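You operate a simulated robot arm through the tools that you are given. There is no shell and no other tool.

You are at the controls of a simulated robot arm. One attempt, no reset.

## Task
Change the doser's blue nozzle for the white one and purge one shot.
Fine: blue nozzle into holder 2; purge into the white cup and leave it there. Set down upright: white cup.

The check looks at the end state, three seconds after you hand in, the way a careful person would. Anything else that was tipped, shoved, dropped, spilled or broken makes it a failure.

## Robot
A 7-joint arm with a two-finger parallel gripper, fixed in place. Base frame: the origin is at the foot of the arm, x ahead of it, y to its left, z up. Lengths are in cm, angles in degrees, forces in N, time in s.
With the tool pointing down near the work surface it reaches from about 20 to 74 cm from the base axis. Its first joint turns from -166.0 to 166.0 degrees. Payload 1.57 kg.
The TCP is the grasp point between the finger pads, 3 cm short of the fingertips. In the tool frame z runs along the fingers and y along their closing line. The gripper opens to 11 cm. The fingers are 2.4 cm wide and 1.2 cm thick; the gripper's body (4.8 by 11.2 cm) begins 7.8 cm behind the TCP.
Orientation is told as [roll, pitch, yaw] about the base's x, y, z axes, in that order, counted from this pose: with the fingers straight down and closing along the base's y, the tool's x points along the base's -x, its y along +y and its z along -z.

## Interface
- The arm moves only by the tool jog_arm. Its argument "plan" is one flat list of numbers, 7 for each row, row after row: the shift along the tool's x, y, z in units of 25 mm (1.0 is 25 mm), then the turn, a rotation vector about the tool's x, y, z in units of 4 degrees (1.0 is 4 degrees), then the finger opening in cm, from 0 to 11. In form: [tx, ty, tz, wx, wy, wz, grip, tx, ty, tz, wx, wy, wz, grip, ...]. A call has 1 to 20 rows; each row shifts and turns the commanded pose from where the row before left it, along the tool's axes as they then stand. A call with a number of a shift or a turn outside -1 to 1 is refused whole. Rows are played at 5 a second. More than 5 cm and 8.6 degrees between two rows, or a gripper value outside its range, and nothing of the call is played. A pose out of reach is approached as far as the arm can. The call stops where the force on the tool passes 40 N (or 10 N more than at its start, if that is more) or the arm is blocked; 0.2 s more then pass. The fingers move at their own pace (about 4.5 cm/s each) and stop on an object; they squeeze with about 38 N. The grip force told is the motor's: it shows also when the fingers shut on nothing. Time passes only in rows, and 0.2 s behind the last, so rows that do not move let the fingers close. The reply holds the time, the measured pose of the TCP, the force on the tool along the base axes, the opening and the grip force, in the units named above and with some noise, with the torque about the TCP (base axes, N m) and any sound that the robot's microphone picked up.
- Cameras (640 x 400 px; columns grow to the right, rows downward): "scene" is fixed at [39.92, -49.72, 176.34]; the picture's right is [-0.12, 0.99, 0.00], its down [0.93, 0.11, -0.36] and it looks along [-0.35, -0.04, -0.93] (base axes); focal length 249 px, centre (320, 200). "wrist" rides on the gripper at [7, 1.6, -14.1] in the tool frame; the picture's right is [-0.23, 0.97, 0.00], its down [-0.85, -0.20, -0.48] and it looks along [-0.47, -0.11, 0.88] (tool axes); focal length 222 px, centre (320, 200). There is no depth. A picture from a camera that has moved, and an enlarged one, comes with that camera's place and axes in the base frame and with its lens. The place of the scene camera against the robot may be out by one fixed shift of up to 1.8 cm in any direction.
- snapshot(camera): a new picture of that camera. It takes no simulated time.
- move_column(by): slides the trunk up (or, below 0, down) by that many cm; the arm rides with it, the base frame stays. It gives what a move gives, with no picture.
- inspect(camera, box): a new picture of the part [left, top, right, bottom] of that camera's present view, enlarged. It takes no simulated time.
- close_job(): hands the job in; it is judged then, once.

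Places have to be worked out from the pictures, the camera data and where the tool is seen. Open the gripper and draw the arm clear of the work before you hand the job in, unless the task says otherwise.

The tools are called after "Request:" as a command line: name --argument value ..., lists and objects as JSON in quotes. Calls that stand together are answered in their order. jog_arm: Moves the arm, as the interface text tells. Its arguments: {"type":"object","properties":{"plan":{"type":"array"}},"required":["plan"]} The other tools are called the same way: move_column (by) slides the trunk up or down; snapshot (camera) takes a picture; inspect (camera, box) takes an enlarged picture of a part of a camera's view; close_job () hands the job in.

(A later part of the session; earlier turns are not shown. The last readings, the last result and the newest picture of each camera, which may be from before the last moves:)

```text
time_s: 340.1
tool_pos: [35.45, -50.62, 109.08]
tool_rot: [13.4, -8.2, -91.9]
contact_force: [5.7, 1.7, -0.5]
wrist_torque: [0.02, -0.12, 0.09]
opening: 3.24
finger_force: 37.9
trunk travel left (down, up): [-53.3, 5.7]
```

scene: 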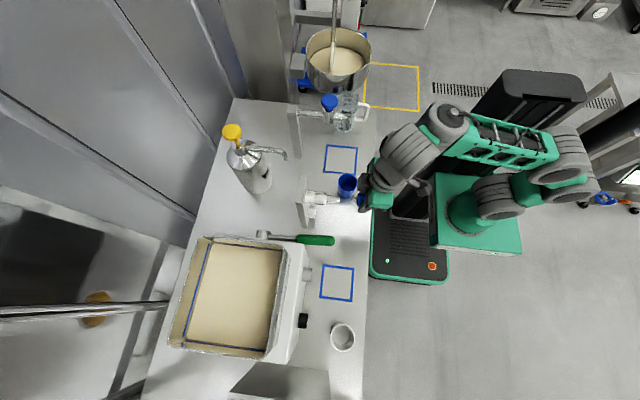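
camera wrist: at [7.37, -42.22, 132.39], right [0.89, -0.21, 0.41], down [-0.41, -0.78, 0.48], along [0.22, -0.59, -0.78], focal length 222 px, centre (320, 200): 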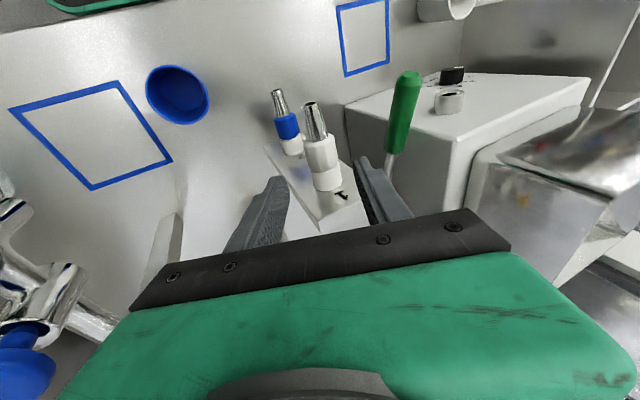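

Still turning easily. Continue the stroke to about -22°.

Request:
jog_arm --plan '[0, 0, 0, -0.5, 0, 0.073, 1.5, 0, 0, 0, -0.5, 0, 0.073, 1.5, 0, 0, 0, -0.5, 0, 0.073, 1.5, 0, 0, 0, -0.5, 0, 0.073, 1.5, 0, 0, 0, 0, 0, 0, 1.5]'

Request:
inspect --camera "wrist" --box '[240, 80, 400, 220]'

```text
time_s: 341.4
tool_pos: [35.52, -50.58, 109.16]
tool_rot: [21.4, -7.8, -93.1]
contact_force: [4.0, 0.3, -1.6]
wrist_torque: [-0.02, -0.1, 0.06]
opening: 3.2
finger_force: 38.4
trunk travel left (down, up): [-53.3, 5.7]
```

```text
2.86 times, centred on (320, 150) of wrist
camera zoom: at [32.28, -41.49, 121.95], right [0.9, -0.22, 0.39], down [-0.4, -0.78, 0.49], along [0.19, -0.59, -0.79], focal length 635 px, centre (320, 343)
```

zoom: 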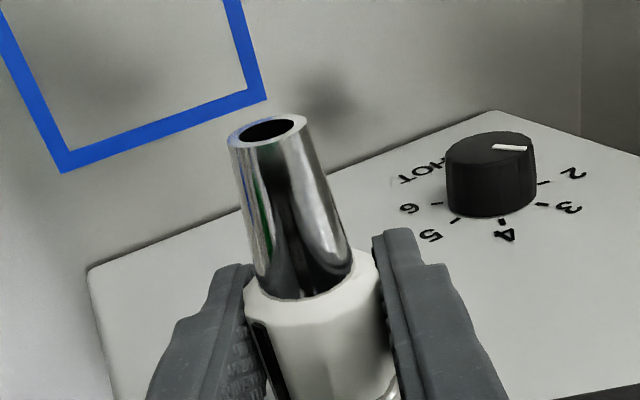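

The stripe turns with the hand and there is no stop yet. I cycle again: release, swing back, re-grip, turn.

Request:
jog_arm --plan '[0, 0, 0, 0, 0, 0, 3.5, 0, 0, 0, 0, 0, 0, 5, 0, 0, 0, 0.9, 0, -0.132, 5, 0, 0, 0, 0.9, 0, -0.132, 5, 0, 0, 0, 0.9, 0, -0.132, 5, 0, 0, 0, 0.9, 0, -0.132, 5, 0, 0, 0, 0.9, 0, -0.132, 5, 0, 0, 0, 0.9, 0, -0.132, 5, 0, 0, 0, 0, 0, 0, 3.2, 0, 0, 0, 0, 0, 0, 2, 0, 0, 0, 0, 0, 0, 1.5, 0, 0, 0, 0, 0, 0, 1.5, 0, 0, 0, -0.75, 0, 0.11, 1.5, 0, 0, 0, -0.75, 0, 0.11, 1.5, 0, 0, 0, -0.75, 0, 0.11, 1.5, 0, 0, 0, -0.75, 0, 0.11, 1.5, 0, 0, 0, -0.75, 0, 0.11, 1.5, 0, 0, 0, -0.75, 0, 0.11, 1.5, 0, 0, 0, -0.75, 0, 0.11, 1.5, 0, 0, 0, 0, 0, 0, 1.5]'

```text
time_s: 345.6
tool_pos: [35.43, -50.57, 109.28]
tool_rot: [21.0, -8.0, -93.0]
contact_force: [5.4, -0.9, 2.3]
wrist_torque: [-0.02, 0.06, 0.09]
opening: 3.21
finger_force: 37.4
trunk travel left (down, up): [-53.3, 5.7]
```

No stop felt yet. I release and move the hand clear to inspect the joint properly with the scene camera.

Request:
jog_arm --plan '[0, 0, 0, 0, 0, 0, 3.5, 0, 0, 0, 0, 0, 0, 5.5, 0, 0, 0, 0.9, 0, -0.132, 5.5, 0, 0, 0, 0.9, 0, -0.132, 5.5, 0, 0, 0, 0.9, 0, -0.132, 5.5, 0, 0, 0, 0.9, 0, -0.132, 5.5, 0, 0, 0, 0.9, 0, -0.132, 5.5, 0, 0, 0, 0.9, 0, -0.132, 5.5, -0.07, 0, -0.7, 0, 0, 0, 5.5, -0.07, 0, -0.7, 0, 0, 0, 5.5, -0.07, 0, -0.7, 0, 0, 0, 5.5, 0.3, 0, -0.5, 0, 0, 0, 5.5, 0.7, 0, -0.1, 0, 0, 0, 5.5, 0.7, 0, -0.1, 0, 0, 0, 5.5, 0.7, 0, -0.1, 0, 0, 0, 5.5]'

Request:
inspect --camera "scene" --box '[298, 262, 345, 290]'

Request:
snapshot --camera "wrist"

```text
time_s: 348.8
tool_pos: [35.53, -44.09, 115.61]
tool_rot: [-1.1, -8.4, -89.8]
contact_force: [-0.1, -1.0, 0.8]
wrist_torque: [0.01, -0.02, 0.0]
opening: 5.5
finger_force: 0.0
trunk travel left (down, up): [-53.3, 5.7]
```

```text
13.62 times, centred on (322, 276) of scene
camera zoom: at [39.92, -49.72, 176.34], right [-0.12, 0.99, 0.0], down [0.93, 0.11, -0.36], along [-0.35, -0.04, -0.93], focal length 3394 px, centre (300, -835)
```

zoom: 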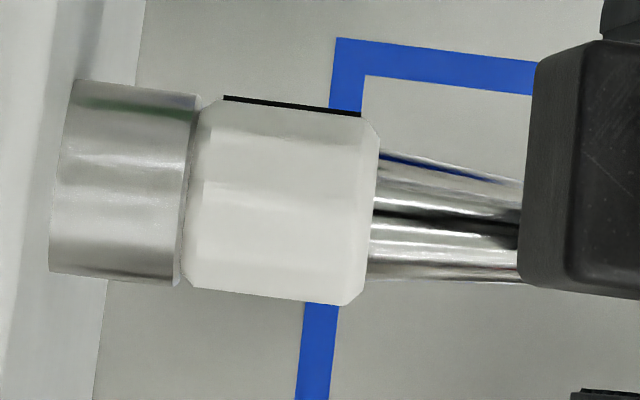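

```text
taken
camera wrist: at [37.4, -34.97, 128.71], right [0.97, -0.22, 0.01], down [-0.19, -0.78, 0.6], along [-0.12, -0.59, -0.8], focal length 222 px, centre (320, 200)
```

wrist: 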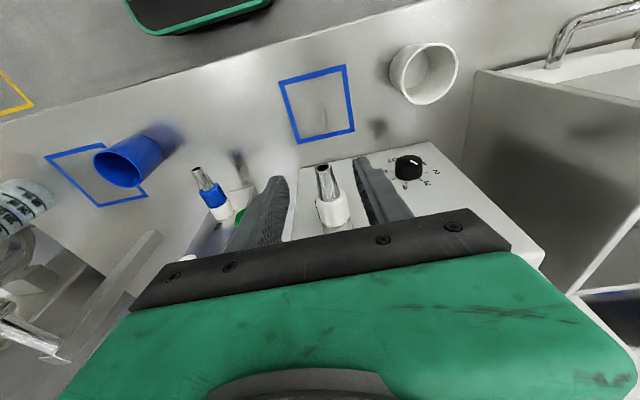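

The collar now sits at the same axial position as the blue one did when tight (within 0.2 mm), with the stripe at the -x side. I do one more gripped clockwise turn to confirm it is snug.

Request:
jog_arm --plan '[-0.7, 0, 0.1, 0, 0, 0, 5.5, -0.7, 0, 0.1, 0, 0, 0, 5.5, -0.7, 0, 0.1, 0, 0, 0, 5.5, -0.3, 0, 0.5, 0, 0, 0, 5.5, 0.07, -0.01, 0.7, 0, 0, 0, 5.5, 0.07, -0.01, 0.7, 0, 0, 0, 5.5, 0.07, -0.01, 0.65, 0, 0, 0, 5.5, 0, 0, 0, 0, 0, 0, 5.5]'

```text
time_s: 350.6
tool_pos: [35.23, -50.64, 109.34]
tool_rot: [-1.0, -8.6, -89.8]
contact_force: [0.0, 0.6, -0.3]
wrist_torque: [-0.01, -0.01, 0.02]
opening: 5.53
finger_force: 0.1
trunk travel left (down, up): [-53.3, 5.7]
```

Request:
jog_arm --plan '[0, 0.08, 0.06, 0, 0, 0, 5, 0, 0, 0, 0, 0, 0, 3.2, 0, 0, 0, 0, 0, 0, 2, 0, 0, 0, 0, 0, 0, 1.5, 0, 0, 0, 0, 0, 0, 1.5, 0, 0, 0, -0.5, 0, 0.073, 1.5, 0, 0, 0, -0.5, 0, 0.073, 1.5, 0, 0, 0, -0.5, 0, 0.073, 1.5, 0, 0, 0, -0.5, 0, 0.073, 1.5, 0, 0, 0, 0, 0, 0, 1.5]'

```text
time_s: 352.8
tool_pos: [35.4, -50.67, 109.29]
tool_rot: [7.1, -8.5, -91.0]
contact_force: [-5.1, 1.8, 7.0]
wrist_torque: [-0.03, -0.08, -0.28]
opening: 3.21
finger_force: 38.5
trunk travel left (down, up): [-53.3, 5.7]
```

Request:
jog_arm --plan '[0, 0, 0, -0.5, 0, 0.073, 1.5, 0, 0, 0, -0.5, 0, 0.073, 1.5, 0, 0, 0, -0.5, 0, 0.073, 1.5, 0, 0, 0, -0.5, 0, 0.073, 1.5, 0, 0, 0, -0.5, 0, 0.073, 1.5, 0, 0, 0, -0.5, 0, 0.073, 1.5, 0, 0, 0, 0, 0, 0, 1.5]'

Request:
inspect --camera "wrist" --box '[240, 80, 400, 220]'

```text
time_s: 354.4
tool_pos: [35.38, -50.58, 109.14]
tool_rot: [19.4, -8.0, -92.7]
contact_force: [-8.8, -0.7, 3.3]
wrist_torque: [-0.17, -0.02, -0.14]
opening: 3.21
finger_force: 38.2
trunk travel left (down, up): [-53.3, 5.7]
```

```text
2.86 times, centred on (320, 150) of wrist
camera zoom: at [32.77, -41.51, 122.07], right [0.91, -0.22, 0.35], down [-0.38, -0.78, 0.5], along [0.16, -0.59, -0.79], focal length 635 px, centre (320, 343)
```

zoom: 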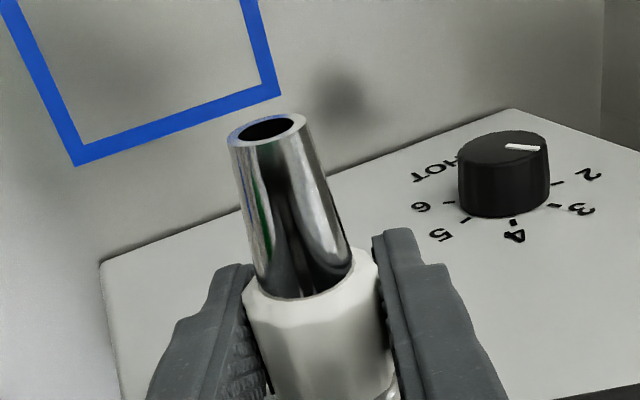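

No torque seen. I release and look again: did the collar really turn further, or did the pads slip on a tight joint?

Request:
jog_arm --plan '[0, 0, 0, 0, 0, 0, 3.5, 0, 0, 0, 0, 0, 0, 5.5, 0, 0, 0, 0.9, 0, -0.132, 5.5, 0, 0, 0, 0.9, 0, -0.132, 5.5, 0, 0, 0, 0.9, 0, -0.132, 5.5, 0, 0, 0, 0.9, 0, -0.132, 5.5, 0, 0, 0, 0.9, 0, -0.132, 5.5, 0, 0, 0, 0.4, 0, -0.06, 5.5, -0.07, 0, -0.7, 0, 0, 0, 5.5, -0.07, 0, -0.7, 0, 0, 0, 5.5, -0.07, 0, -0.7, 0, 0, 0, 5.5, 0.3, 0, -0.5, 0, 0, 0, 5.5, 0.7, 0, -0.1, 0, 0, 0, 5.5, 0.7, 0, -0.1, 0, 0, 0, 5.5, 0.7, 0, -0.1, 0, 0, 0, 5.5, 0.7, 0, -0.1, 0, 0, 0, 5.5]'

Request:
inspect --camera "scene" --box '[298, 262, 345, 290]'

Request:
inspect --camera "wrist" --box '[290, 120, 370, 220]'

```text
time_s: 357.8
tool_pos: [35.57, -42.32, 115.5]
tool_rot: [-0.7, -8.5, -89.8]
contact_force: [0.2, 0.0, 0.7]
wrist_torque: [-0.01, -0.02, 0.0]
opening: 5.5
finger_force: 0.0
trunk travel left (down, up): [-53.3, 5.7]
```

```text
13.62 times, centred on (322, 276) of scene
camera zoom: at [39.92, -49.72, 176.34], right [-0.12, 0.99, 0.0], down [0.93, 0.11, -0.36], along [-0.35, -0.04, -0.93], focal length 3394 px, centre (300, -835)
```

zoom: 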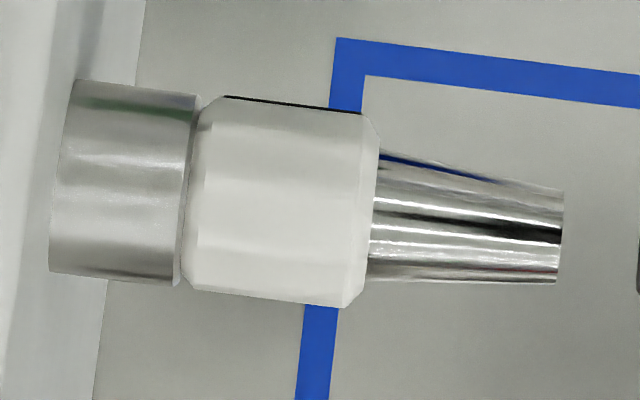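

```text
4.00 times, centred on (330, 170) of wrist
camera zoom: at [37.42, -33.25, 128.57], right [0.97, -0.22, 0.02], down [-0.19, -0.78, 0.6], along [-0.12, -0.59, -0.8], focal length 888 px, centre (280, 320)
```

zoom: 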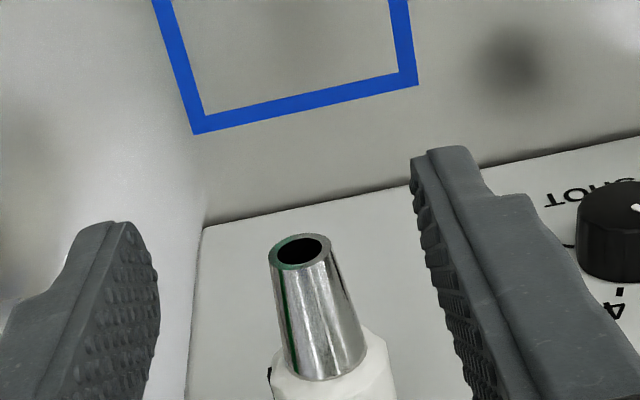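

It is now fully in — even about 0.5 mm deeper than the blue one was — and the last stroke turned it only part of the way. One more gripped stroke to make sure it is snug.

Request:
jog_arm --plan '[-0.7, 0, 0.1, 0, 0, 0, 5.5, -0.7, 0, 0.1, 0, 0, 0, 5.5, -0.7, 0, 0.1, 0, 0, 0, 5.5, -0.7, 0, 0.1, 0, 0, 0, 5.5, -0.35, 0.0, 0.5, 0, 0, 0, 5.5, 0.07, 0.0, 0.7, 0, 0, 0, 5.5, 0.07, 0.0, 0.7, 0, 0, 0, 5.5, 0.07, 0.0, 0.68, 0, 0, 0, 5.5, 0, 0, 0, 0, 0, 0, 5.5]'

Request:
jog_arm --plan '[0, 0.03, 0.03, 0, 0, 0, 5, 0, 0, 0, 0, 0, 0, 3.2, 0, 0, 0, 0, 0, 0, 2, 0, 0, 0, 0, 0, 0, 1.5, 0, 0, 0, 0, 0, 0, 1.5, 0, 0, 0, -0.5, 0, 0.073, 1.5, 0, 0, 0, -0.5, 0, 0.073, 1.5, 0, 0, 0, -0.5, 0, 0.073, 1.5, 0, 0, 0, -0.5, 0, 0.073, 1.5, 0, 0, 0, -0.5, 0, 0.073, 1.5, 0, 0, 0, -0.5, 0, 0.073, 1.5, 0, 0, 0, -0.5, 0, 0.073, 1.5, 0, 0, 0, 0, 0, 0, 1.5]'

```text
time_s: 359.8
tool_pos: [35.57, -50.78, 109.13]
tool_rot: [-0.6, -8.5, -89.8]
contact_force: [0.9, 0.0, 0.3]
wrist_torque: [0.0, -0.02, 0.01]
opening: 5.51
finger_force: 0.0
trunk travel left (down, up): [-53.3, 5.7]
```

```text
time_s: 362.6
tool_pos: [35.45, -50.8, 109.32]
tool_rot: [13.7, -8.3, -91.9]
contact_force: [-12.2, -4.6, 10.0]
wrist_torque: [0.09, 0.0, -0.78]
opening: 3.22
finger_force: 38.6
trunk travel left (down, up): [-53.3, 5.7]
```

Request:
jog_arm --plan '[0, 0, 0, 0, 0, 0, 3.5, 0, 0, 0, 0, 0, 0, 5.5, 0, 0, 0, 0.9, 0, -0.132, 5.5, 0, 0, 0, 0.9, 0, -0.132, 5.5, 0, 0, 0, 0.9, 0, -0.132, 5.5, 0, 0, 0, 0.9, 0, -0.132, 5.5, -0.07, 0, -0.7, 0, 0, 0, 5.5, -0.07, 0, -0.7, 0, 0, 0, 5.5, -0.07, 0, -0.7, 0, 0, 0, 5.5, 0.3, 0, -0.5, 0, 0, 0, 5.5, 0.7, 0, -0.1, 0, 0, 0, 5.5, 0.7, 0, -0.1, 0, 0, 0, 5.5, 0.7, 0, -0.1, 0, 0, 0, 5.5, 0.7, 0, -0.1, 0, 0, 0, 5.5]'

Request:
inspect --camera "scene" --box '[298, 262, 345, 290]'

```text
time_s: 365.6
tool_pos: [35.74, -42.51, 115.59]
tool_rot: [-1.1, -8.4, -89.7]
contact_force: [0.1, 0.3, -0.5]
wrist_torque: [-0.02, -0.01, -0.01]
opening: 5.51
finger_force: 0.1
trunk travel left (down, up): [-53.3, 5.7]
```

```text
13.62 times, centred on (322, 276) of scene
camera zoom: at [39.92, -49.72, 176.34], right [-0.12, 0.99, 0.0], down [0.93, 0.11, -0.36], along [-0.35, -0.04, -0.93], focal length 3394 px, centre (300, -835)
```

zoom: 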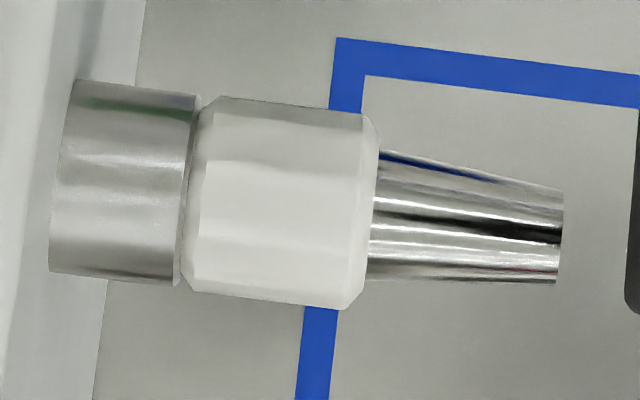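

The stripe moved on round a little more while the axial position no longer changes, so the white nozzle is fully home. Next the white cup at about (50.2, -42.4), rim z≈97.3. I move the hand out to that side, clear of the nozzle.

Request:
jog_arm --plan '[0.43, 0.5, -0.063, 0, 0, 0, 9, 0.43, 0.69, -0.063, 0, 0, 0, 9, 0.43, 0.69, -0.063, 0, 0, 0, 9, 0.43, 0.69, -0.063, 0, 0, 0, 9, 0.43, 0.69, -0.063, 0, 0, 0, 9, 0.43, 0.69, -0.063, 0, 0, 0, 9]'

Request:
snapshot --camera "wrist"

Request:
inspect --camera "scene" --box '[280, 240, 400, 380]'

```text
time_s: 366.9
tool_pos: [45.51, -35.79, 115.27]
tool_rot: [-1.1, -8.5, -89.7]
contact_force: [-0.9, 0.3, 0.1]
wrist_torque: [-0.04, -0.01, 0.0]
opening: 9.01
finger_force: 0.0
trunk travel left (down, up): [-53.3, 5.7]
```

```text
taken
camera wrist: at [47.43, -26.71, 128.33], right [0.97, -0.22, 0.01], down [-0.19, -0.78, 0.6], along [-0.12, -0.59, -0.8], focal length 222 px, centre (320, 200)
```

wrist: 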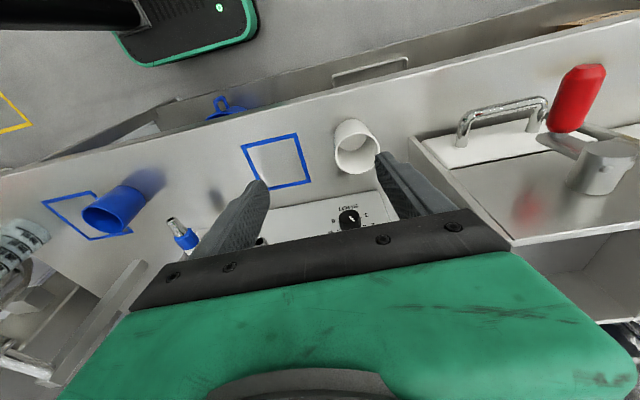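

```text
2.86 times, centred on (340, 310) of scene
camera zoom: at [39.92, -49.72, 176.34], right [-0.12, 0.99, 0.0], down [0.93, 0.11, -0.36], along [-0.35, -0.04, -0.93], focal length 712 px, centre (263, -114)
```

zoom: 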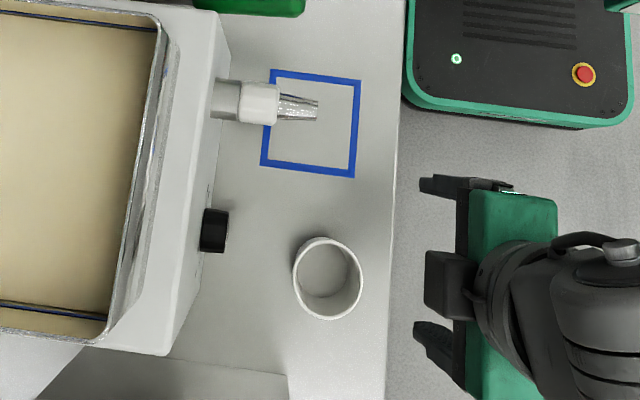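

The cup and the white nozzle on the doser are clearly visible. For the cup I'll use a 30° tilt so the hand stays clear of the nozzle when setting it down. Hand up 6 cm, then tilt.

Request:
jog_arm --plan '[-0.09, 0, -0.6, 0, 0, 0, 9, -0.09, 0, -0.6, 0, 0, 0, 9, -0.09, 0, -0.6, 0, 0, 0, 9, -0.09, 0, -0.6, 0, 0, 0, 9, 0, 0, 0, 0, -0.6, 0, 9, 0, 0, 0, 0, -0.6, 0, 9, 0, 0, 0, 0, -0.6, 0, 9, 0, 0, 0, 0, -0.6, 0, 9, 0, 0, 0, 0, -0.6, 0, 9, 0, 0, 0, 0, -0.6, 0, 9, 0, 0, 0, 0, -0.6, 0, 9, 0, 0, 0, 0, -0.6, 0, 9, 0, 0, 0, 0, -0.4, 0, 9]'

```text
time_s: 369.8
tool_pos: [45.35, -35.82, 118.08]
tool_rot: [-1.3, -29.2, -89.4]
contact_force: [-0.3, -1.0, -0.2]
wrist_torque: [0.01, 0.01, -0.01]
opening: 9.02
finger_force: 0.2
out of reach, approached as far as the arm can: row 3, 4
trunk travel left (down, up): [-53.3, 5.7]
```

Tilt 29° reached. Lower with the trunk, then line up with the cup.

Request:
move_column --by -14

Request:
jog_arm --plan '[0, 0.48, 0, 0, -0.1, 0, 9, 0, 0.48, 0, 0, -0.1, 0, 9, -0.05, 0.48, 0.15, 0, 0, 0, 9, -0.15, 0.48, 0.3, 0, 0, 0, 9, -0.15, 0.02, 0.3, 0, 0, 0, 9, 0, 0, 0, 0, 0, 0, 9]'

Request:
snapshot --camera "wrist"

Request:
inspect --camera "scene" --box '[300, 280, 400, 380]'

```text
time_s: 371.4
tool_pos: [45.46, -35.96, 104.18]
tool_rot: [-1.2, -29.3, -89.3]
contact_force: [-0.6, 0.5, 0.5]
wrist_torque: [0.0, 0.0, 0.01]
opening: 9.0
finger_force: 0.1
trunk travel left (down, up): [-39.3, 19.7]
```

```text
time_s: 372.8
tool_pos: [50.27, -37.49, 102.74]
tool_rot: [-1.3, -30.1, -89.2]
contact_force: [-0.3, -0.1, -0.2]
wrist_torque: [0.01, -0.01, -0.06]
opening: 9.0
finger_force: 0.0
trunk travel left (down, up): [-39.3, 19.7]
```

```text
taken
camera wrist: at [52.11, -24.28, 111.71], right [0.98, -0.19, 0.09], down [-0.18, -0.5, 0.85], along [-0.12, -0.84, -0.52], focal length 222 px, centre (320, 200)
```

wrist: 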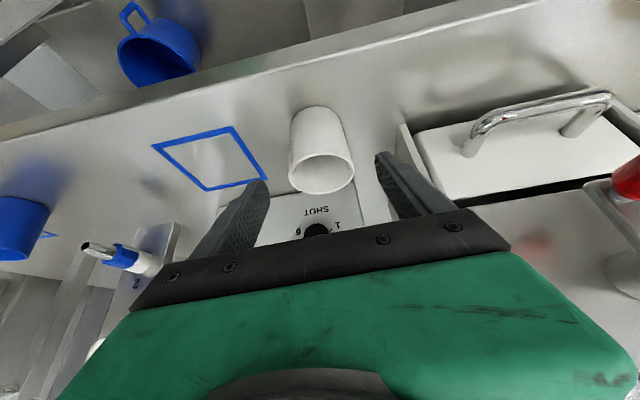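

```text
4.00 times, centred on (350, 330) of scene
camera zoom: at [39.92, -49.72, 176.34], right [-0.12, 0.99, 0.0], down [0.93, 0.11, -0.36], along [-0.35, -0.04, -0.93], focal length 997 px, centre (200, -320)
```

zoom: 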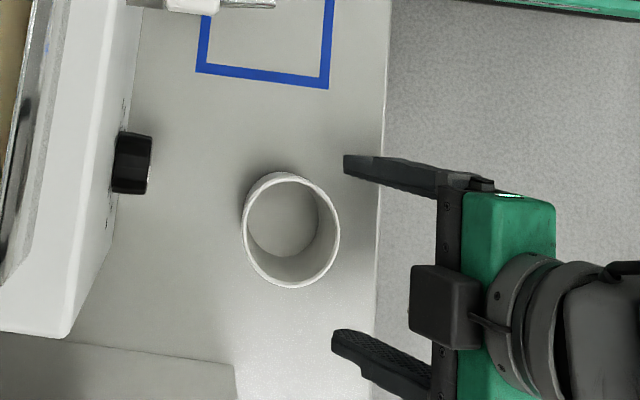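

The cup is centered between the open fingers. I advance 9 cm along the tool axis around it.

Request:
jog_arm --plan '[0, -0.02, 0.6, 0, 0, 0, 9, 0, -0.02, 0.6, 0, 0, 0, 9, 0, -0.02, 0.6, 0, 0, 0, 9, 0, 0, 0.6, 0, 0, 0, 9, 0, 0, 0.6, 0, 0, 0, 9, 0, 0, 0.6, 0, 0, 0, 9, 0, 0, 0, 0, 0, 0, 9]'

Request:
inspect --camera "scene" --box '[300, 280, 400, 380]'

Request:
snapshot --camera "wrist"

```text
time_s: 374.4
tool_pos: [50.0, -42.24, 94.92]
tool_rot: [-1.3, -30.0, -89.2]
contact_force: [0.3, 0.7, 0.0]
wrist_torque: [0.0, 0.0, -0.01]
opening: 8.96
finger_force: 0.0
trunk travel left (down, up): [-39.3, 19.7]
```

```text
4.00 times, centred on (350, 330) of scene
camera zoom: at [39.92, -49.72, 176.34], right [-0.12, 0.99, 0.0], down [0.93, 0.11, -0.36], along [-0.35, -0.04, -0.93], focal length 997 px, centre (200, -320)
```

zoom: 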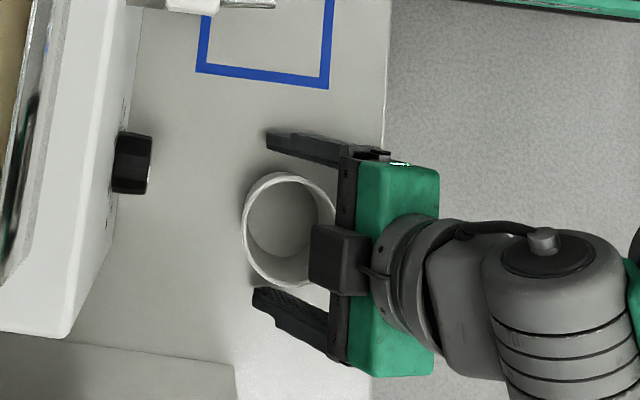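

```text
taken
camera wrist: at [51.76, -28.95, 103.88], right [0.98, -0.19, 0.09], down [-0.18, -0.5, 0.85], along [-0.12, -0.84, -0.52], focal length 222 px, centre (320, 200)
```

wrist: 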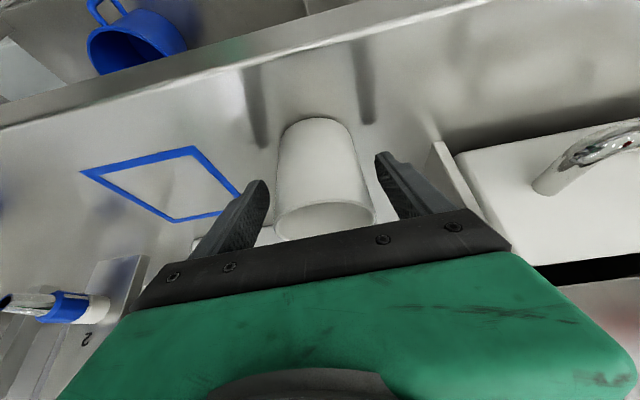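

The fingers straddle the cup evenly. I close gently on it.

Request:
jog_arm --plan '[0, 0.02, 0, 0, 0, 0, 8, 0, 0, 0, 0, 0, 0, 7.2, 0, 0, 0, 0, 0, 0, 6.6, 0, 0, 0, 0, 0, 0, 6, 0, 0, 0, 0, 0, 0, 6, 0, 0, 0, 0, 0, 0, 6]'

```text
time_s: 375.8
tool_pos: [50.06, -42.18, 95.01]
tool_rot: [-1.3, -30.1, -89.2]
contact_force: [0.4, 0.6, -1.1]
wrist_torque: [-0.03, 0.0, 0.0]
opening: 6.57
finger_force: 38.1
trunk travel left (down, up): [-39.3, 19.7]
```

The cup is held (opening 6.57, 38 N). I lift it straight up and rebalance trunk and arm so that the tilt stays reachable under the doser.

Request:
jog_arm --plan '[-0.2, 0, -0.346, 0, 0, 0, 6, -0.3, 0, -0.52, 0, 0, 0, 6, -0.4, 0, -0.69, 0, 0, 0, 6, -0.4, 0, -0.69, 0, 0, 0, 6]'

Request:
move_column --by -4

Request:
inspect --camera "scene" --box '[280, 260, 400, 380]'

```text
time_s: 376.8
tool_pos: [50.2, -42.12, 101.53]
tool_rot: [-1.4, -30.0, -89.2]
contact_force: [-0.1, 0.3, -0.1]
wrist_torque: [0.03, -0.02, -0.01]
opening: 6.57
finger_force: 38.0
trunk travel left (down, up): [-39.3, 19.7]
```

```text
time_s: 377.6
tool_pos: [50.28, -42.2, 97.49]
tool_rot: [-1.3, -30.0, -89.2]
contact_force: [-0.8, -0.1, -1.3]
wrist_torque: [-0.01, 0.01, 0.03]
opening: 6.57
finger_force: 37.7
trunk travel left (down, up): [-35.3, 23.7]
```

```text
3.33 times, centred on (340, 320) of scene
camera zoom: at [39.92, -49.72, 176.34], right [-0.12, 0.99, 0.0], down [0.93, 0.11, -0.36], along [-0.35, -0.04, -0.93], focal length 831 px, centre (253, -200)
```

zoom: 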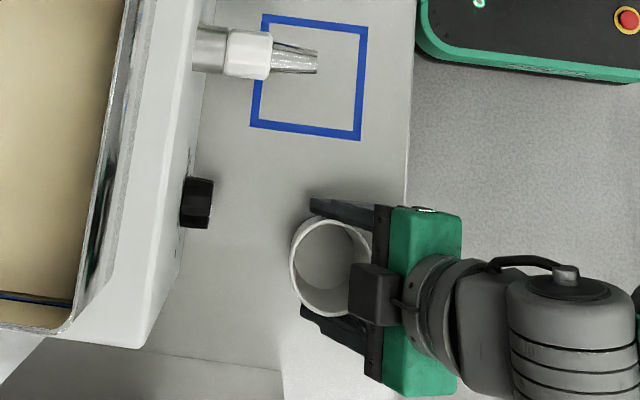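

The cup is lifted and upright. One more rebalance step, then move along -x.

Request:
jog_arm --plan '[-0.4, 0, -0.69, 0, 0, 0, 6, -0.4, 0, -0.69, 0, 0, 0, 6, -0.2, 0, -0.346, 0, 0, 0, 6]'

Request:
move_column --by -5

Request:
jog_arm --plan '[0, -0.6, 0, 0, 0, 0, 6, 0, -0.6, 0, 0, 0, 0, 6, 0, -0.6, 0, 0, 0, 0, 6, 0, -0.6, 0, 0, 0, 0, 6, 0, 0, 0, 0, 0, 0, 6]'

```text
time_s: 378.4
tool_pos: [50.28, -42.32, 102.4]
tool_rot: [-1.3, -30.0, -89.2]
contact_force: [0.4, 0.0, -1.5]
wrist_torque: [-0.02, 0.01, 0.0]
opening: 6.55
finger_force: 38.7
trunk travel left (down, up): [-35.3, 23.7]
```

```text
time_s: 379.4
tool_pos: [50.28, -42.24, 97.47]
tool_rot: [-1.3, -30.1, -89.2]
contact_force: [-0.4, -0.4, 0.3]
wrist_torque: [0.01, 0.02, 0.03]
opening: 6.55
finger_force: 37.7
trunk travel left (down, up): [-30.3, 28.7]
```

```text
time_s: 380.6
tool_pos: [44.21, -42.33, 97.67]
tool_rot: [-1.3, -30.0, -89.2]
contact_force: [-0.2, 0.0, 0.4]
wrist_torque: [0.01, 0.03, -0.01]
opening: 6.56
finger_force: 37.7
trunk travel left (down, up): [-30.3, 28.7]
```

Tracking well. Continue to x≈35.5.

Request:
jog_arm --plan '[0, -0.6, 0, 0, 0, 0, 6, 0, -0.6, 0, 0, 0, 0, 6, 0, -0.6, 0, 0, 0, 0, 6, 0, 0, 0, 0, 0, 0, 6]'

Request:
jog_arm --plan '[0, -0.6, 0, 0, 0, 0, 6, 0, -0.6, 0, 0, 0, 0, 6, 0, -0.48, 0, 0, 0, 0, 6, 0, 0, 0, 0, 0, 0, 6]'

Request:
inspect --camera "scene" --box '[280, 240, 400, 340]'

```text
time_s: 381.6
tool_pos: [39.8, -42.25, 97.67]
tool_rot: [-1.3, -30.0, -89.2]
contact_force: [0.1, -0.2, -0.2]
wrist_torque: [0.02, -0.02, 0.0]
opening: 6.52
finger_force: 37.4
trunk travel left (down, up): [-30.3, 28.7]
```

```text
time_s: 382.6
tool_pos: [35.46, -42.12, 97.82]
tool_rot: [-1.3, -30.1, -89.2]
contact_force: [0.0, 0.5, 0.2]
wrist_torque: [-0.03, -0.01, -0.02]
opening: 6.56
finger_force: 38.2
trunk travel left (down, up): [-30.3, 28.7]
```

```text
4.00 times, centred on (340, 290) of scene
camera zoom: at [39.92, -49.72, 176.34], right [-0.12, 0.99, 0.0], down [0.93, 0.11, -0.36], along [-0.35, -0.04, -0.93], focal length 997 px, centre (240, -160)
```

zoom: 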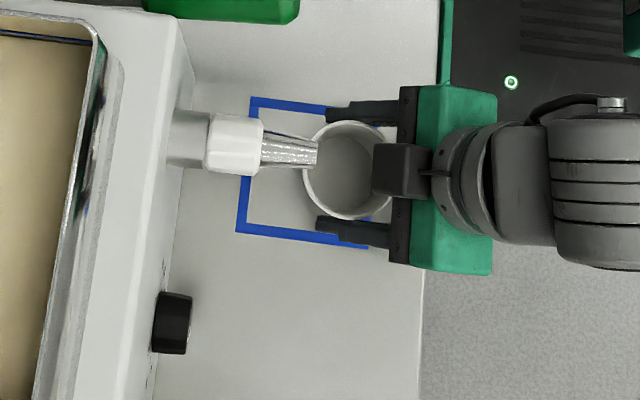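

The cup is over the blue square, just in front of the nozzle tip. I slide it in 2.6 cm so its center is on the square's center under the tip, then lower.

Request:
jog_arm --plan '[-0.306, 0, 0.177, 0, 0, 0, 6, -0.306, 0, 0.177, 0, 0, 0, 6, -0.306, 0, 0.177, 0, 0, 0, 6, 0, 0, 0, 0, 0, 0, 6]'

Request:
inspect --camera "scene" --box '[280, 240, 400, 340]'

```text
time_s: 383.6
tool_pos: [35.73, -44.93, 97.71]
tool_rot: [-1.3, -30.0, -89.3]
contact_force: [-0.5, 0.1, -1.0]
wrist_torque: [-0.02, 0.03, -0.01]
opening: 6.53
finger_force: 37.9
trunk travel left (down, up): [-30.3, 28.7]
```

```text
4.00 times, centred on (340, 290) of scene
camera zoom: at [39.92, -49.72, 176.34], right [-0.12, 0.99, 0.0], down [0.93, 0.11, -0.36], along [-0.35, -0.04, -0.93], focal length 997 px, centre (240, -160)
```

zoom: 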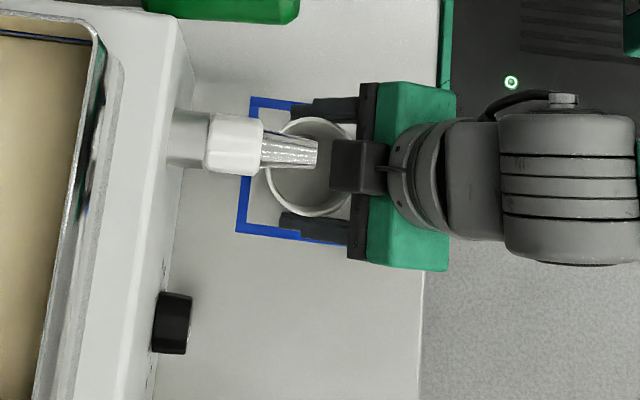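

The box on the hand clears the nozzle tip by over 1 cm, and more as it goes down. I lower the cup with the trunk in two steps to feel the table.

Request:
move_column --by -2.4

Request:
move_column --by -0.3

```text
time_s: 384.3
tool_pos: [35.67, -44.88, 95.34]
tool_rot: [-1.3, -30.1, -89.1]
contact_force: [1.0, 0.3, -0.9]
wrist_torque: [-0.03, 0.0, -0.01]
opening: 6.58
finger_force: 37.8
trunk travel left (down, up): [-27.9, 31.1]
```

```text
time_s: 384.8
tool_pos: [35.6, -44.96, 95.06]
tool_rot: [-1.3, -30.1, -89.2]
contact_force: [0.4, -0.3, 0.1]
wrist_torque: [0.01, 0.01, 0.02]
opening: 6.54
finger_force: 38.2
trunk travel left (down, up): [-27.6, 31.4]
```

Request:
move_column --by -0.15

```text
time_s: 385.3
tool_pos: [35.65, -44.84, 95.04]
tool_rot: [-1.2, -30.2, -89.3]
contact_force: [0.0, 0.4, 6.8]
wrist_torque: [0.03, -0.15, 0.03]
opening: 6.53
finger_force: 37.6
trunk travel left (down, up): [-27.4, 31.5]
```

The cup stands on the table on the square (7 N). I open the fingers and retreat back along the tool axis.

Request:
jog_arm --plan '[0, 0, 0, 0, 0, 0, 7, 0, 0, 0, 0, 0, 0, 8, 0, 0, 0, 0, 0, 0, 9, 0, 0, 0, 0, 0, 0, 9]'

Request:
jog_arm --plan '[0, 0, -0.3, 0, 0, 0, 9, 0, 0, -0.5, 0, 0, 0, 9, 0, 0, -0.6, 0, 0, 0, 9, 0, 0, -0.7, 0, 0, 0, 9, 0, 0, -0.7, 0, 0, 0, 9, 0, 0, -0.7, 0, 0, 0, 9]'

Request:
inspect --camera "scene" --box '[280, 240, 400, 340]'

Request:
snapshot --camera "wrist"

```text
time_s: 386.3
tool_pos: [35.69, -44.97, 94.79]
tool_rot: [-1.2, -30.1, -89.2]
contact_force: [-0.6, 0.1, 0.5]
wrist_torque: [-0.01, 0.01, 0.01]
opening: 9.0
finger_force: 0.1
trunk travel left (down, up): [-27.4, 31.5]
```

```text
time_s: 387.7
tool_pos: [35.73, -40.5, 102.25]
tool_rot: [-1.3, -30.0, -89.2]
contact_force: [0.1, -0.5, -0.8]
wrist_torque: [-0.01, 0.02, 0.02]
opening: 8.99
finger_force: 0.2
trunk travel left (down, up): [-27.4, 31.5]
```

```text
4.00 times, centred on (340, 290) of scene
camera zoom: at [39.92, -49.72, 176.34], right [-0.12, 0.99, 0.0], down [0.93, 0.11, -0.36], along [-0.35, -0.04, -0.93], focal length 997 px, centre (240, -160)
```

zoom: 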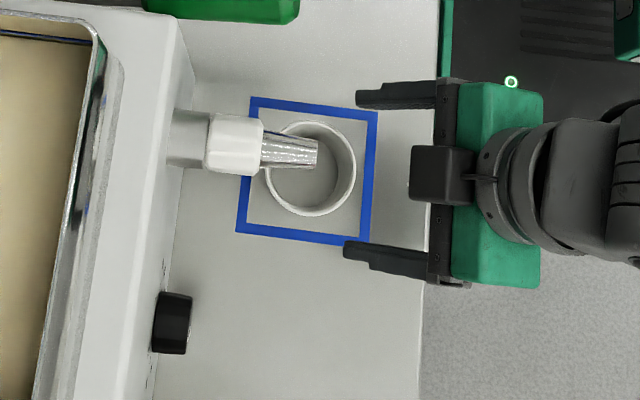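

```text
taken
camera wrist: at [37.57, -27.26, 111.17], right [0.98, -0.19, 0.09], down [-0.18, -0.5, 0.85], along [-0.12, -0.84, -0.52], focal length 222 px, centre (320, 200)
```

wrist: 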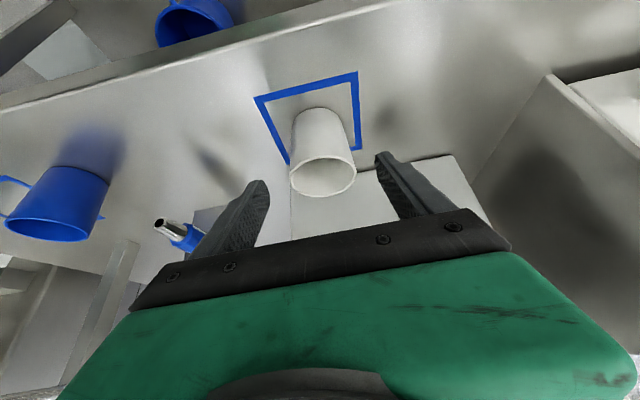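

The white cup now stands in the blue square right under the nozzle tip. Next the dosing lever: green handle at about x 26.4, y -58 to -48, z 111, pivoting at the back about an x axis. I raise the hand, untilt, close the fingers and move over.

Request:
move_column --by 24

Request:
jog_arm --plan '[0.2, 0, 0.35, 0, 0.7, 0, 5, 0.2, 0, 0.35, 0, 0.7, 0, 3, 0.2, 0, 0.37, 0, 0.7, 0, 1, 0.18, 0, 0.37, 0, 0.7, 0, 0, 0.16, 0, 0.37, 0, 0.7, 0, 0, 0.14, 0, 0.38, 0, 0.7, 0, 0, 0.1, 0, 0.38, 0, 0.5, 0, 0]'

```text
time_s: 390.2
tool_pos: [35.79, -40.5, 126.26]
tool_rot: [-1.3, -30.2, -89.2]
contact_force: [-0.2, 0.4, -0.1]
wrist_torque: [-0.01, -0.03, -0.02]
opening: 8.96
finger_force: 0.0
trunk travel left (down, up): [-51.5, 7.5]
```

```text
time_s: 391.8
tool_pos: [35.57, -40.18, 119.05]
tool_rot: [-1.1, -11.2, -89.6]
contact_force: [0.4, -0.4, 0.2]
wrist_torque: [0.0, 0.0, -0.02]
opening: 0.01
finger_force: 21.2
trunk travel left (down, up): [-51.5, 7.5]
```

Fingers closed and upright. I move across to the lever's x, still in front of it, and look.

Request:
jog_arm --plan '[0, -0.73, -0.1, 0, 0, 0, 0, 0, -0.73, -0.1, 0, 0, 0, 0, 0, -0.73, -0.1, 0, 0, 0, 0, 0, -0.73, 0, 0, 0, 0, 0, 0, -0.73, 0, 0, 0, 0, 0, 0, 0, 0, 0, 0, 0, 0]'

Request:
snapshot --camera "wrist"

Request:
inspect --camera "scene" --box '[240, 200, 400, 320]'

```text
time_s: 393.2
tool_pos: [26.51, -39.92, 119.96]
tool_rot: [-1.2, -11.4, -89.6]
contact_force: [-0.6, 0.3, 0.2]
wrist_torque: [-0.01, 0.0, 0.01]
opening: 0.02
finger_force: 21.2
trunk travel left (down, up): [-51.5, 7.5]
```

```text
taken
camera wrist: at [28.37, -30.14, 132.68], right [0.97, -0.22, 0.03], down [-0.19, -0.75, 0.64], along [-0.12, -0.63, -0.77], focal length 222 px, centre (320, 200)
```

wrist: 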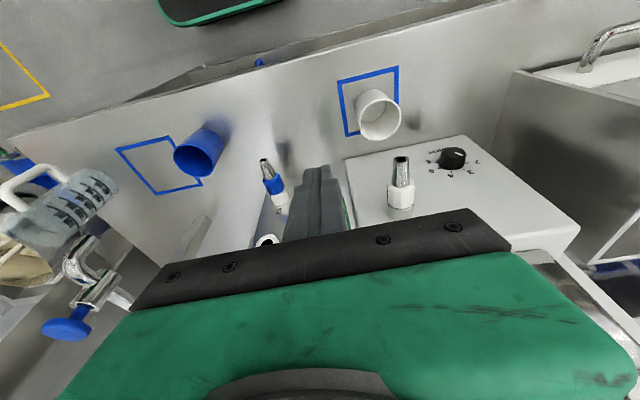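

```text
3.33 times, centred on (320, 260) of scene
camera zoom: at [39.92, -49.72, 176.34], right [-0.12, 0.99, 0.0], down [0.93, 0.11, -0.36], along [-0.35, -0.04, -0.93], focal length 831 px, centre (320, 0)
```

zoom: 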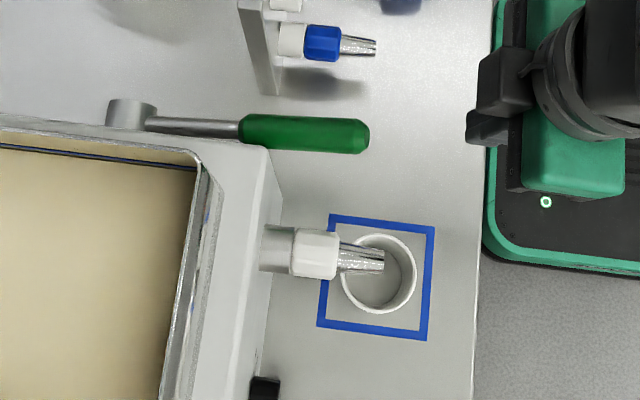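

The cup is nicely under the tip, and the lever lies level beside the doser. I bring the closed fingertips above the handle at y≈-52.5.

Request:
jog_arm --plan '[-0.677, 0, 0.137, 0, 0, 0, 0, -0.677, 0, 0.137, 0, 0, 0, 0, -0.677, 0, 0.137, 0, 0, 0, 0, -0.677, 0, 0.137, 0, 0, 0, 0, 0, 0, 0, 0, 0, 0, 0]'

Request:
jog_arm --plan '[-0.677, 0, 0.137, 0, 0, 0, 0, -0.677, 0, 0.137, 0, 0, 0, 0, -0.677, 0, 0.137, 0, 0, 0, 0, 0, 0, 0, 0, 0, 0, 0]'

Request:
inspect --camera "scene" --box '[260, 200, 380, 290]'

Request:
snapshot --camera "wrist"

```text
time_s: 394.4
tool_pos: [26.28, -46.96, 120.09]
tool_rot: [-1.1, -11.3, -89.7]
contact_force: [0.3, 0.0, 0.5]
wrist_torque: [0.02, 0.01, 0.02]
opening: 0.02
finger_force: 21.5
trunk travel left (down, up): [-51.5, 7.5]
```

```text
time_s: 395.4
tool_pos: [26.43, -51.76, 119.39]
tool_rot: [-1.3, -11.2, -89.6]
contact_force: [0.3, -0.4, -0.6]
wrist_torque: [0.0, 0.03, 0.04]
opening: 0.0
finger_force: 20.6
out of reach, approached as far as the arm can: row 3
trunk travel left (down, up): [-51.5, 7.5]
```

```text
4.44 times, centred on (320, 245) of scene
camera zoom: at [39.92, -49.72, 176.34], right [-0.12, 0.99, 0.0], down [0.93, 0.11, -0.36], along [-0.35, -0.04, -0.93], focal length 1108 px, centre (320, 0)
```

zoom: 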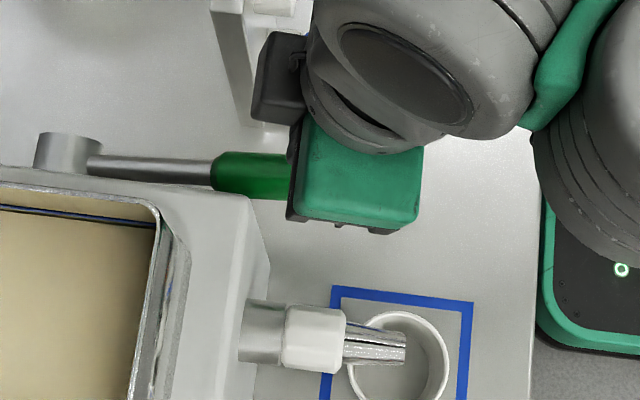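

```text
taken
camera wrist: at [28.28, -42.04, 131.97], right [0.98, -0.22, 0.02], down [-0.18, -0.75, 0.64], along [-0.12, -0.63, -0.77], focal length 222 px, centre (320, 200)
```

wrist: 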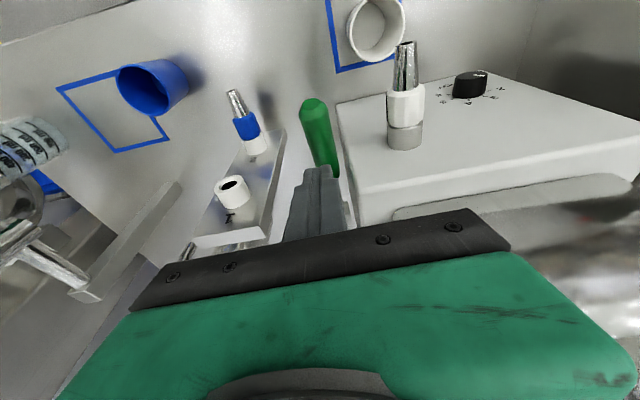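

The fingertips are above the handle; its center line is at x≈26.7, so I shift +3 mm and lower toward it with the trunk.

Request:
jog_arm --plan '[0, 0.12, 0, 0, 0, 0, 0, 0, 0, 0, 0, 0, 0, 0]'

Request:
move_column --by -3.2

Request:
snapshot --camera "wrist"

```text
time_s: 396.0
tool_pos: [26.52, -51.73, 119.37]
tool_rot: [-1.2, -11.4, -89.7]
contact_force: [-0.2, -0.3, 0.5]
wrist_torque: [0.0, 0.02, -0.01]
opening: 0.01
finger_force: 21.6
trunk travel left (down, up): [-51.5, 7.5]
```

```text
time_s: 396.8
tool_pos: [26.64, -51.75, 116.13]
tool_rot: [-1.1, -11.3, -89.6]
contact_force: [-0.6, 0.6, -0.7]
wrist_torque: [0.03, 0.02, -0.04]
opening: 0.0
finger_force: 21.5
trunk travel left (down, up): [-48.3, 10.7]
```

```text
taken
camera wrist: at [28.5, -41.98, 128.79], right [0.97, -0.22, 0.03], down [-0.19, -0.75, 0.64], along [-0.12, -0.63, -0.77], focal length 222 px, centre (320, 200)
```

wrist: 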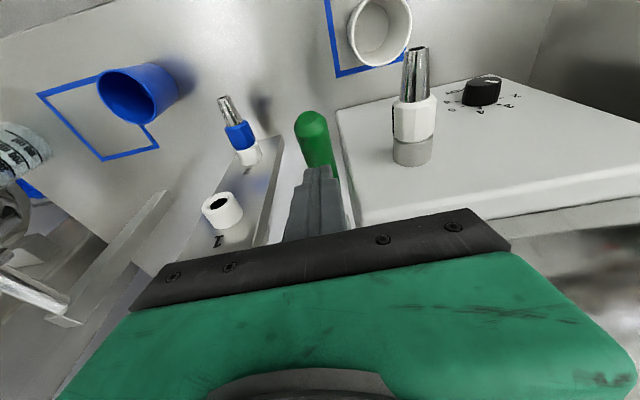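

Directly above the handle. I lower a bit more to find contact.

Request:
move_column --by -1

```text
time_s: 397.4
tool_pos: [26.46, -51.76, 115.21]
tool_rot: [-1.1, -11.2, -89.8]
contact_force: [-0.6, 0.0, -0.1]
wrist_torque: [0.01, 0.0, 0.05]
opening: 0.0
finger_force: 21.4
trunk travel left (down, up): [-47.3, 11.7]
```

Request:
move_column --by -1

```text
time_s: 397.9
tool_pos: [26.48, -51.62, 114.3]
tool_rot: [-1.1, -11.3, -89.6]
contact_force: [1.0, 0.4, 5.8]
wrist_torque: [0.01, -0.01, 0.0]
opening: 0.0
finger_force: 21.2
trunk travel left (down, up): [-46.2, 12.7]
```

Contact with the handle (6 N) at tip z≈111.4. I press down 2 cm and watch the force and sounds.

Request:
move_column --by -2

Request:
inspect --camera "scene" --box '[260, 200, 380, 290]'

```text
time_s: 398.6
tool_pos: [26.64, -51.71, 112.16]
tool_rot: [-1.0, -11.3, -89.7]
contact_force: [1.0, -0.2, 6.4]
wrist_torque: [0.05, -0.03, -0.01]
opening: 0.01
finger_force: 21.1
trunk travel left (down, up): [-44.2, 14.7]
```

```text
4.44 times, centred on (320, 245) of scene
camera zoom: at [39.92, -49.72, 176.34], right [-0.12, 0.99, 0.0], down [0.93, 0.11, -0.36], along [-0.35, -0.04, -0.93], focal length 1108 px, centre (320, 0)
```

zoom: 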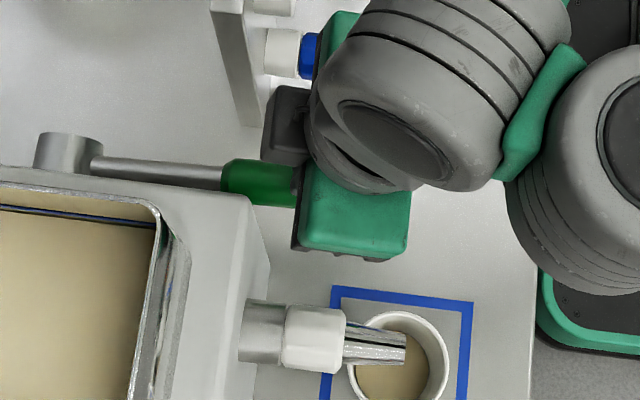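

The lever moves with only 6 N and product is already landing in the white cup. I check the cup before completing the stroke.

Request:
inspect --camera "scene" --box '[315, 260, 365, 310]'

```text
8.00 times, centred on (340, 285) of scene
camera zoom: at [39.92, -49.72, 176.34], right [-0.12, 0.99, 0.0], down [0.93, 0.11, -0.36], along [-0.35, -0.04, -0.93], focal length 1994 px, centre (160, -480)
```

zoom: 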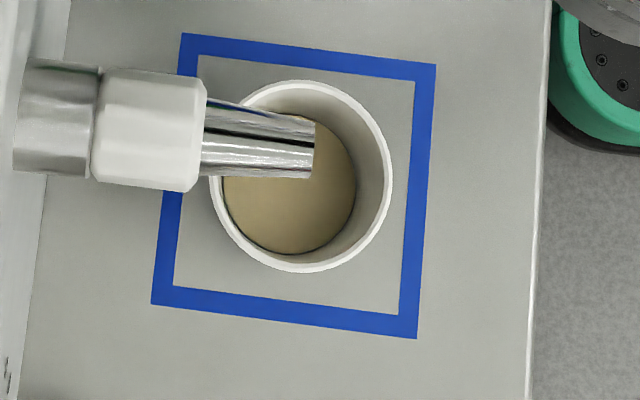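

Product covers the cup's bottom. To see whether the dose is proportional to the stroke, I press another 1.5 cm and compare.

Request:
move_column --by -1.5

Request:
inspect --camera "scene" --box '[315, 260, 365, 310]'

```text
time_s: 399.2
tool_pos: [26.5, -51.67, 110.67]
tool_rot: [-1.1, -11.3, -89.6]
contact_force: [0.1, 1.1, 6.3]
wrist_torque: [0.08, -0.02, 0.0]
opening: 0.02
finger_force: 21.1
trunk travel left (down, up): [-42.8, 16.2]
```

```text
8.00 times, centred on (340, 285) of scene
camera zoom: at [39.92, -49.72, 176.34], right [-0.12, 0.99, 0.0], down [0.93, 0.11, -0.36], along [-0.35, -0.04, -0.93], focal length 1994 px, centre (160, -480)
```

zoom: 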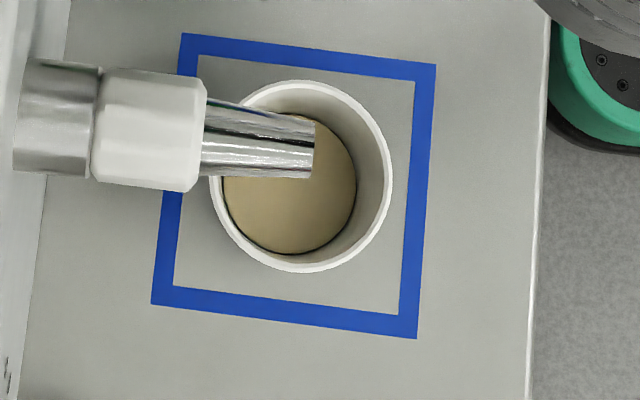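

The level is unchanged, so the dose was released once. I complete the stroke gently down to its stop, as one full pull, checking the force.

Request:
move_column --by -2

Request:
inspect --camera "scene" --box '[240, 210, 370, 310]'

```text
time_s: 399.9
tool_pos: [26.58, -51.63, 108.73]
tool_rot: [-1.2, -11.3, -89.7]
contact_force: [0.4, 3.6, 7.4]
wrist_torque: [0.17, 0.01, 0.02]
opening: 0.0
finger_force: 21.4
trunk travel left (down, up): [-40.8, 18.2]
```

```text
4.00 times, centred on (305, 260) of scene
camera zoom: at [39.92, -49.72, 176.34], right [-0.12, 0.99, 0.0], down [0.93, 0.11, -0.36], along [-0.35, -0.04, -0.93], focal length 997 px, centre (380, -40)
```

zoom: 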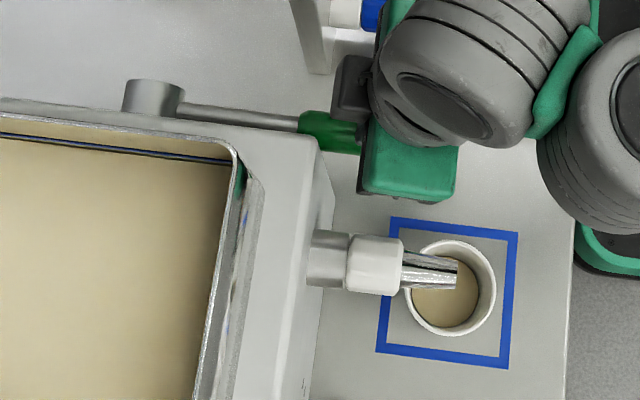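

Angle about 21°, force still low (7 N). Continue down 2 cm more.

Request:
move_column --by -2

Request:
inspect --camera "scene" --box '[315, 260, 365, 310]'

```text
time_s: 400.6
tool_pos: [26.71, -51.71, 106.71]
tool_rot: [-1.2, -11.4, -89.7]
contact_force: [1.1, 0.1, 8.4]
wrist_torque: [0.01, -0.07, -0.07]
opening: 0.02
finger_force: 21.7
trunk travel left (down, up): [-38.7, 20.2]
```

```text
8.00 times, centred on (340, 285) of scene
camera zoom: at [39.92, -49.72, 176.34], right [-0.12, 0.99, 0.0], down [0.93, 0.11, -0.36], along [-0.35, -0.04, -0.93], focal length 1994 px, centre (160, -480)
```

zoom: 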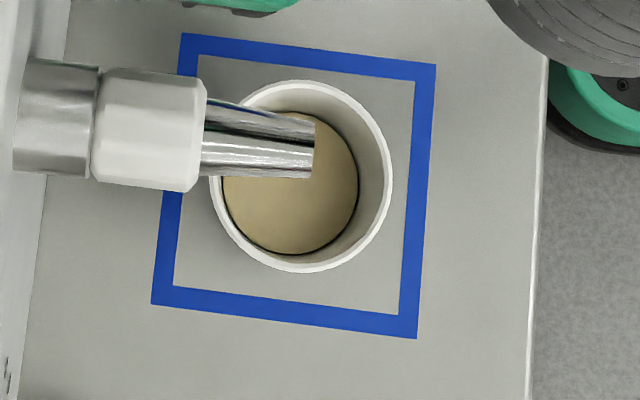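

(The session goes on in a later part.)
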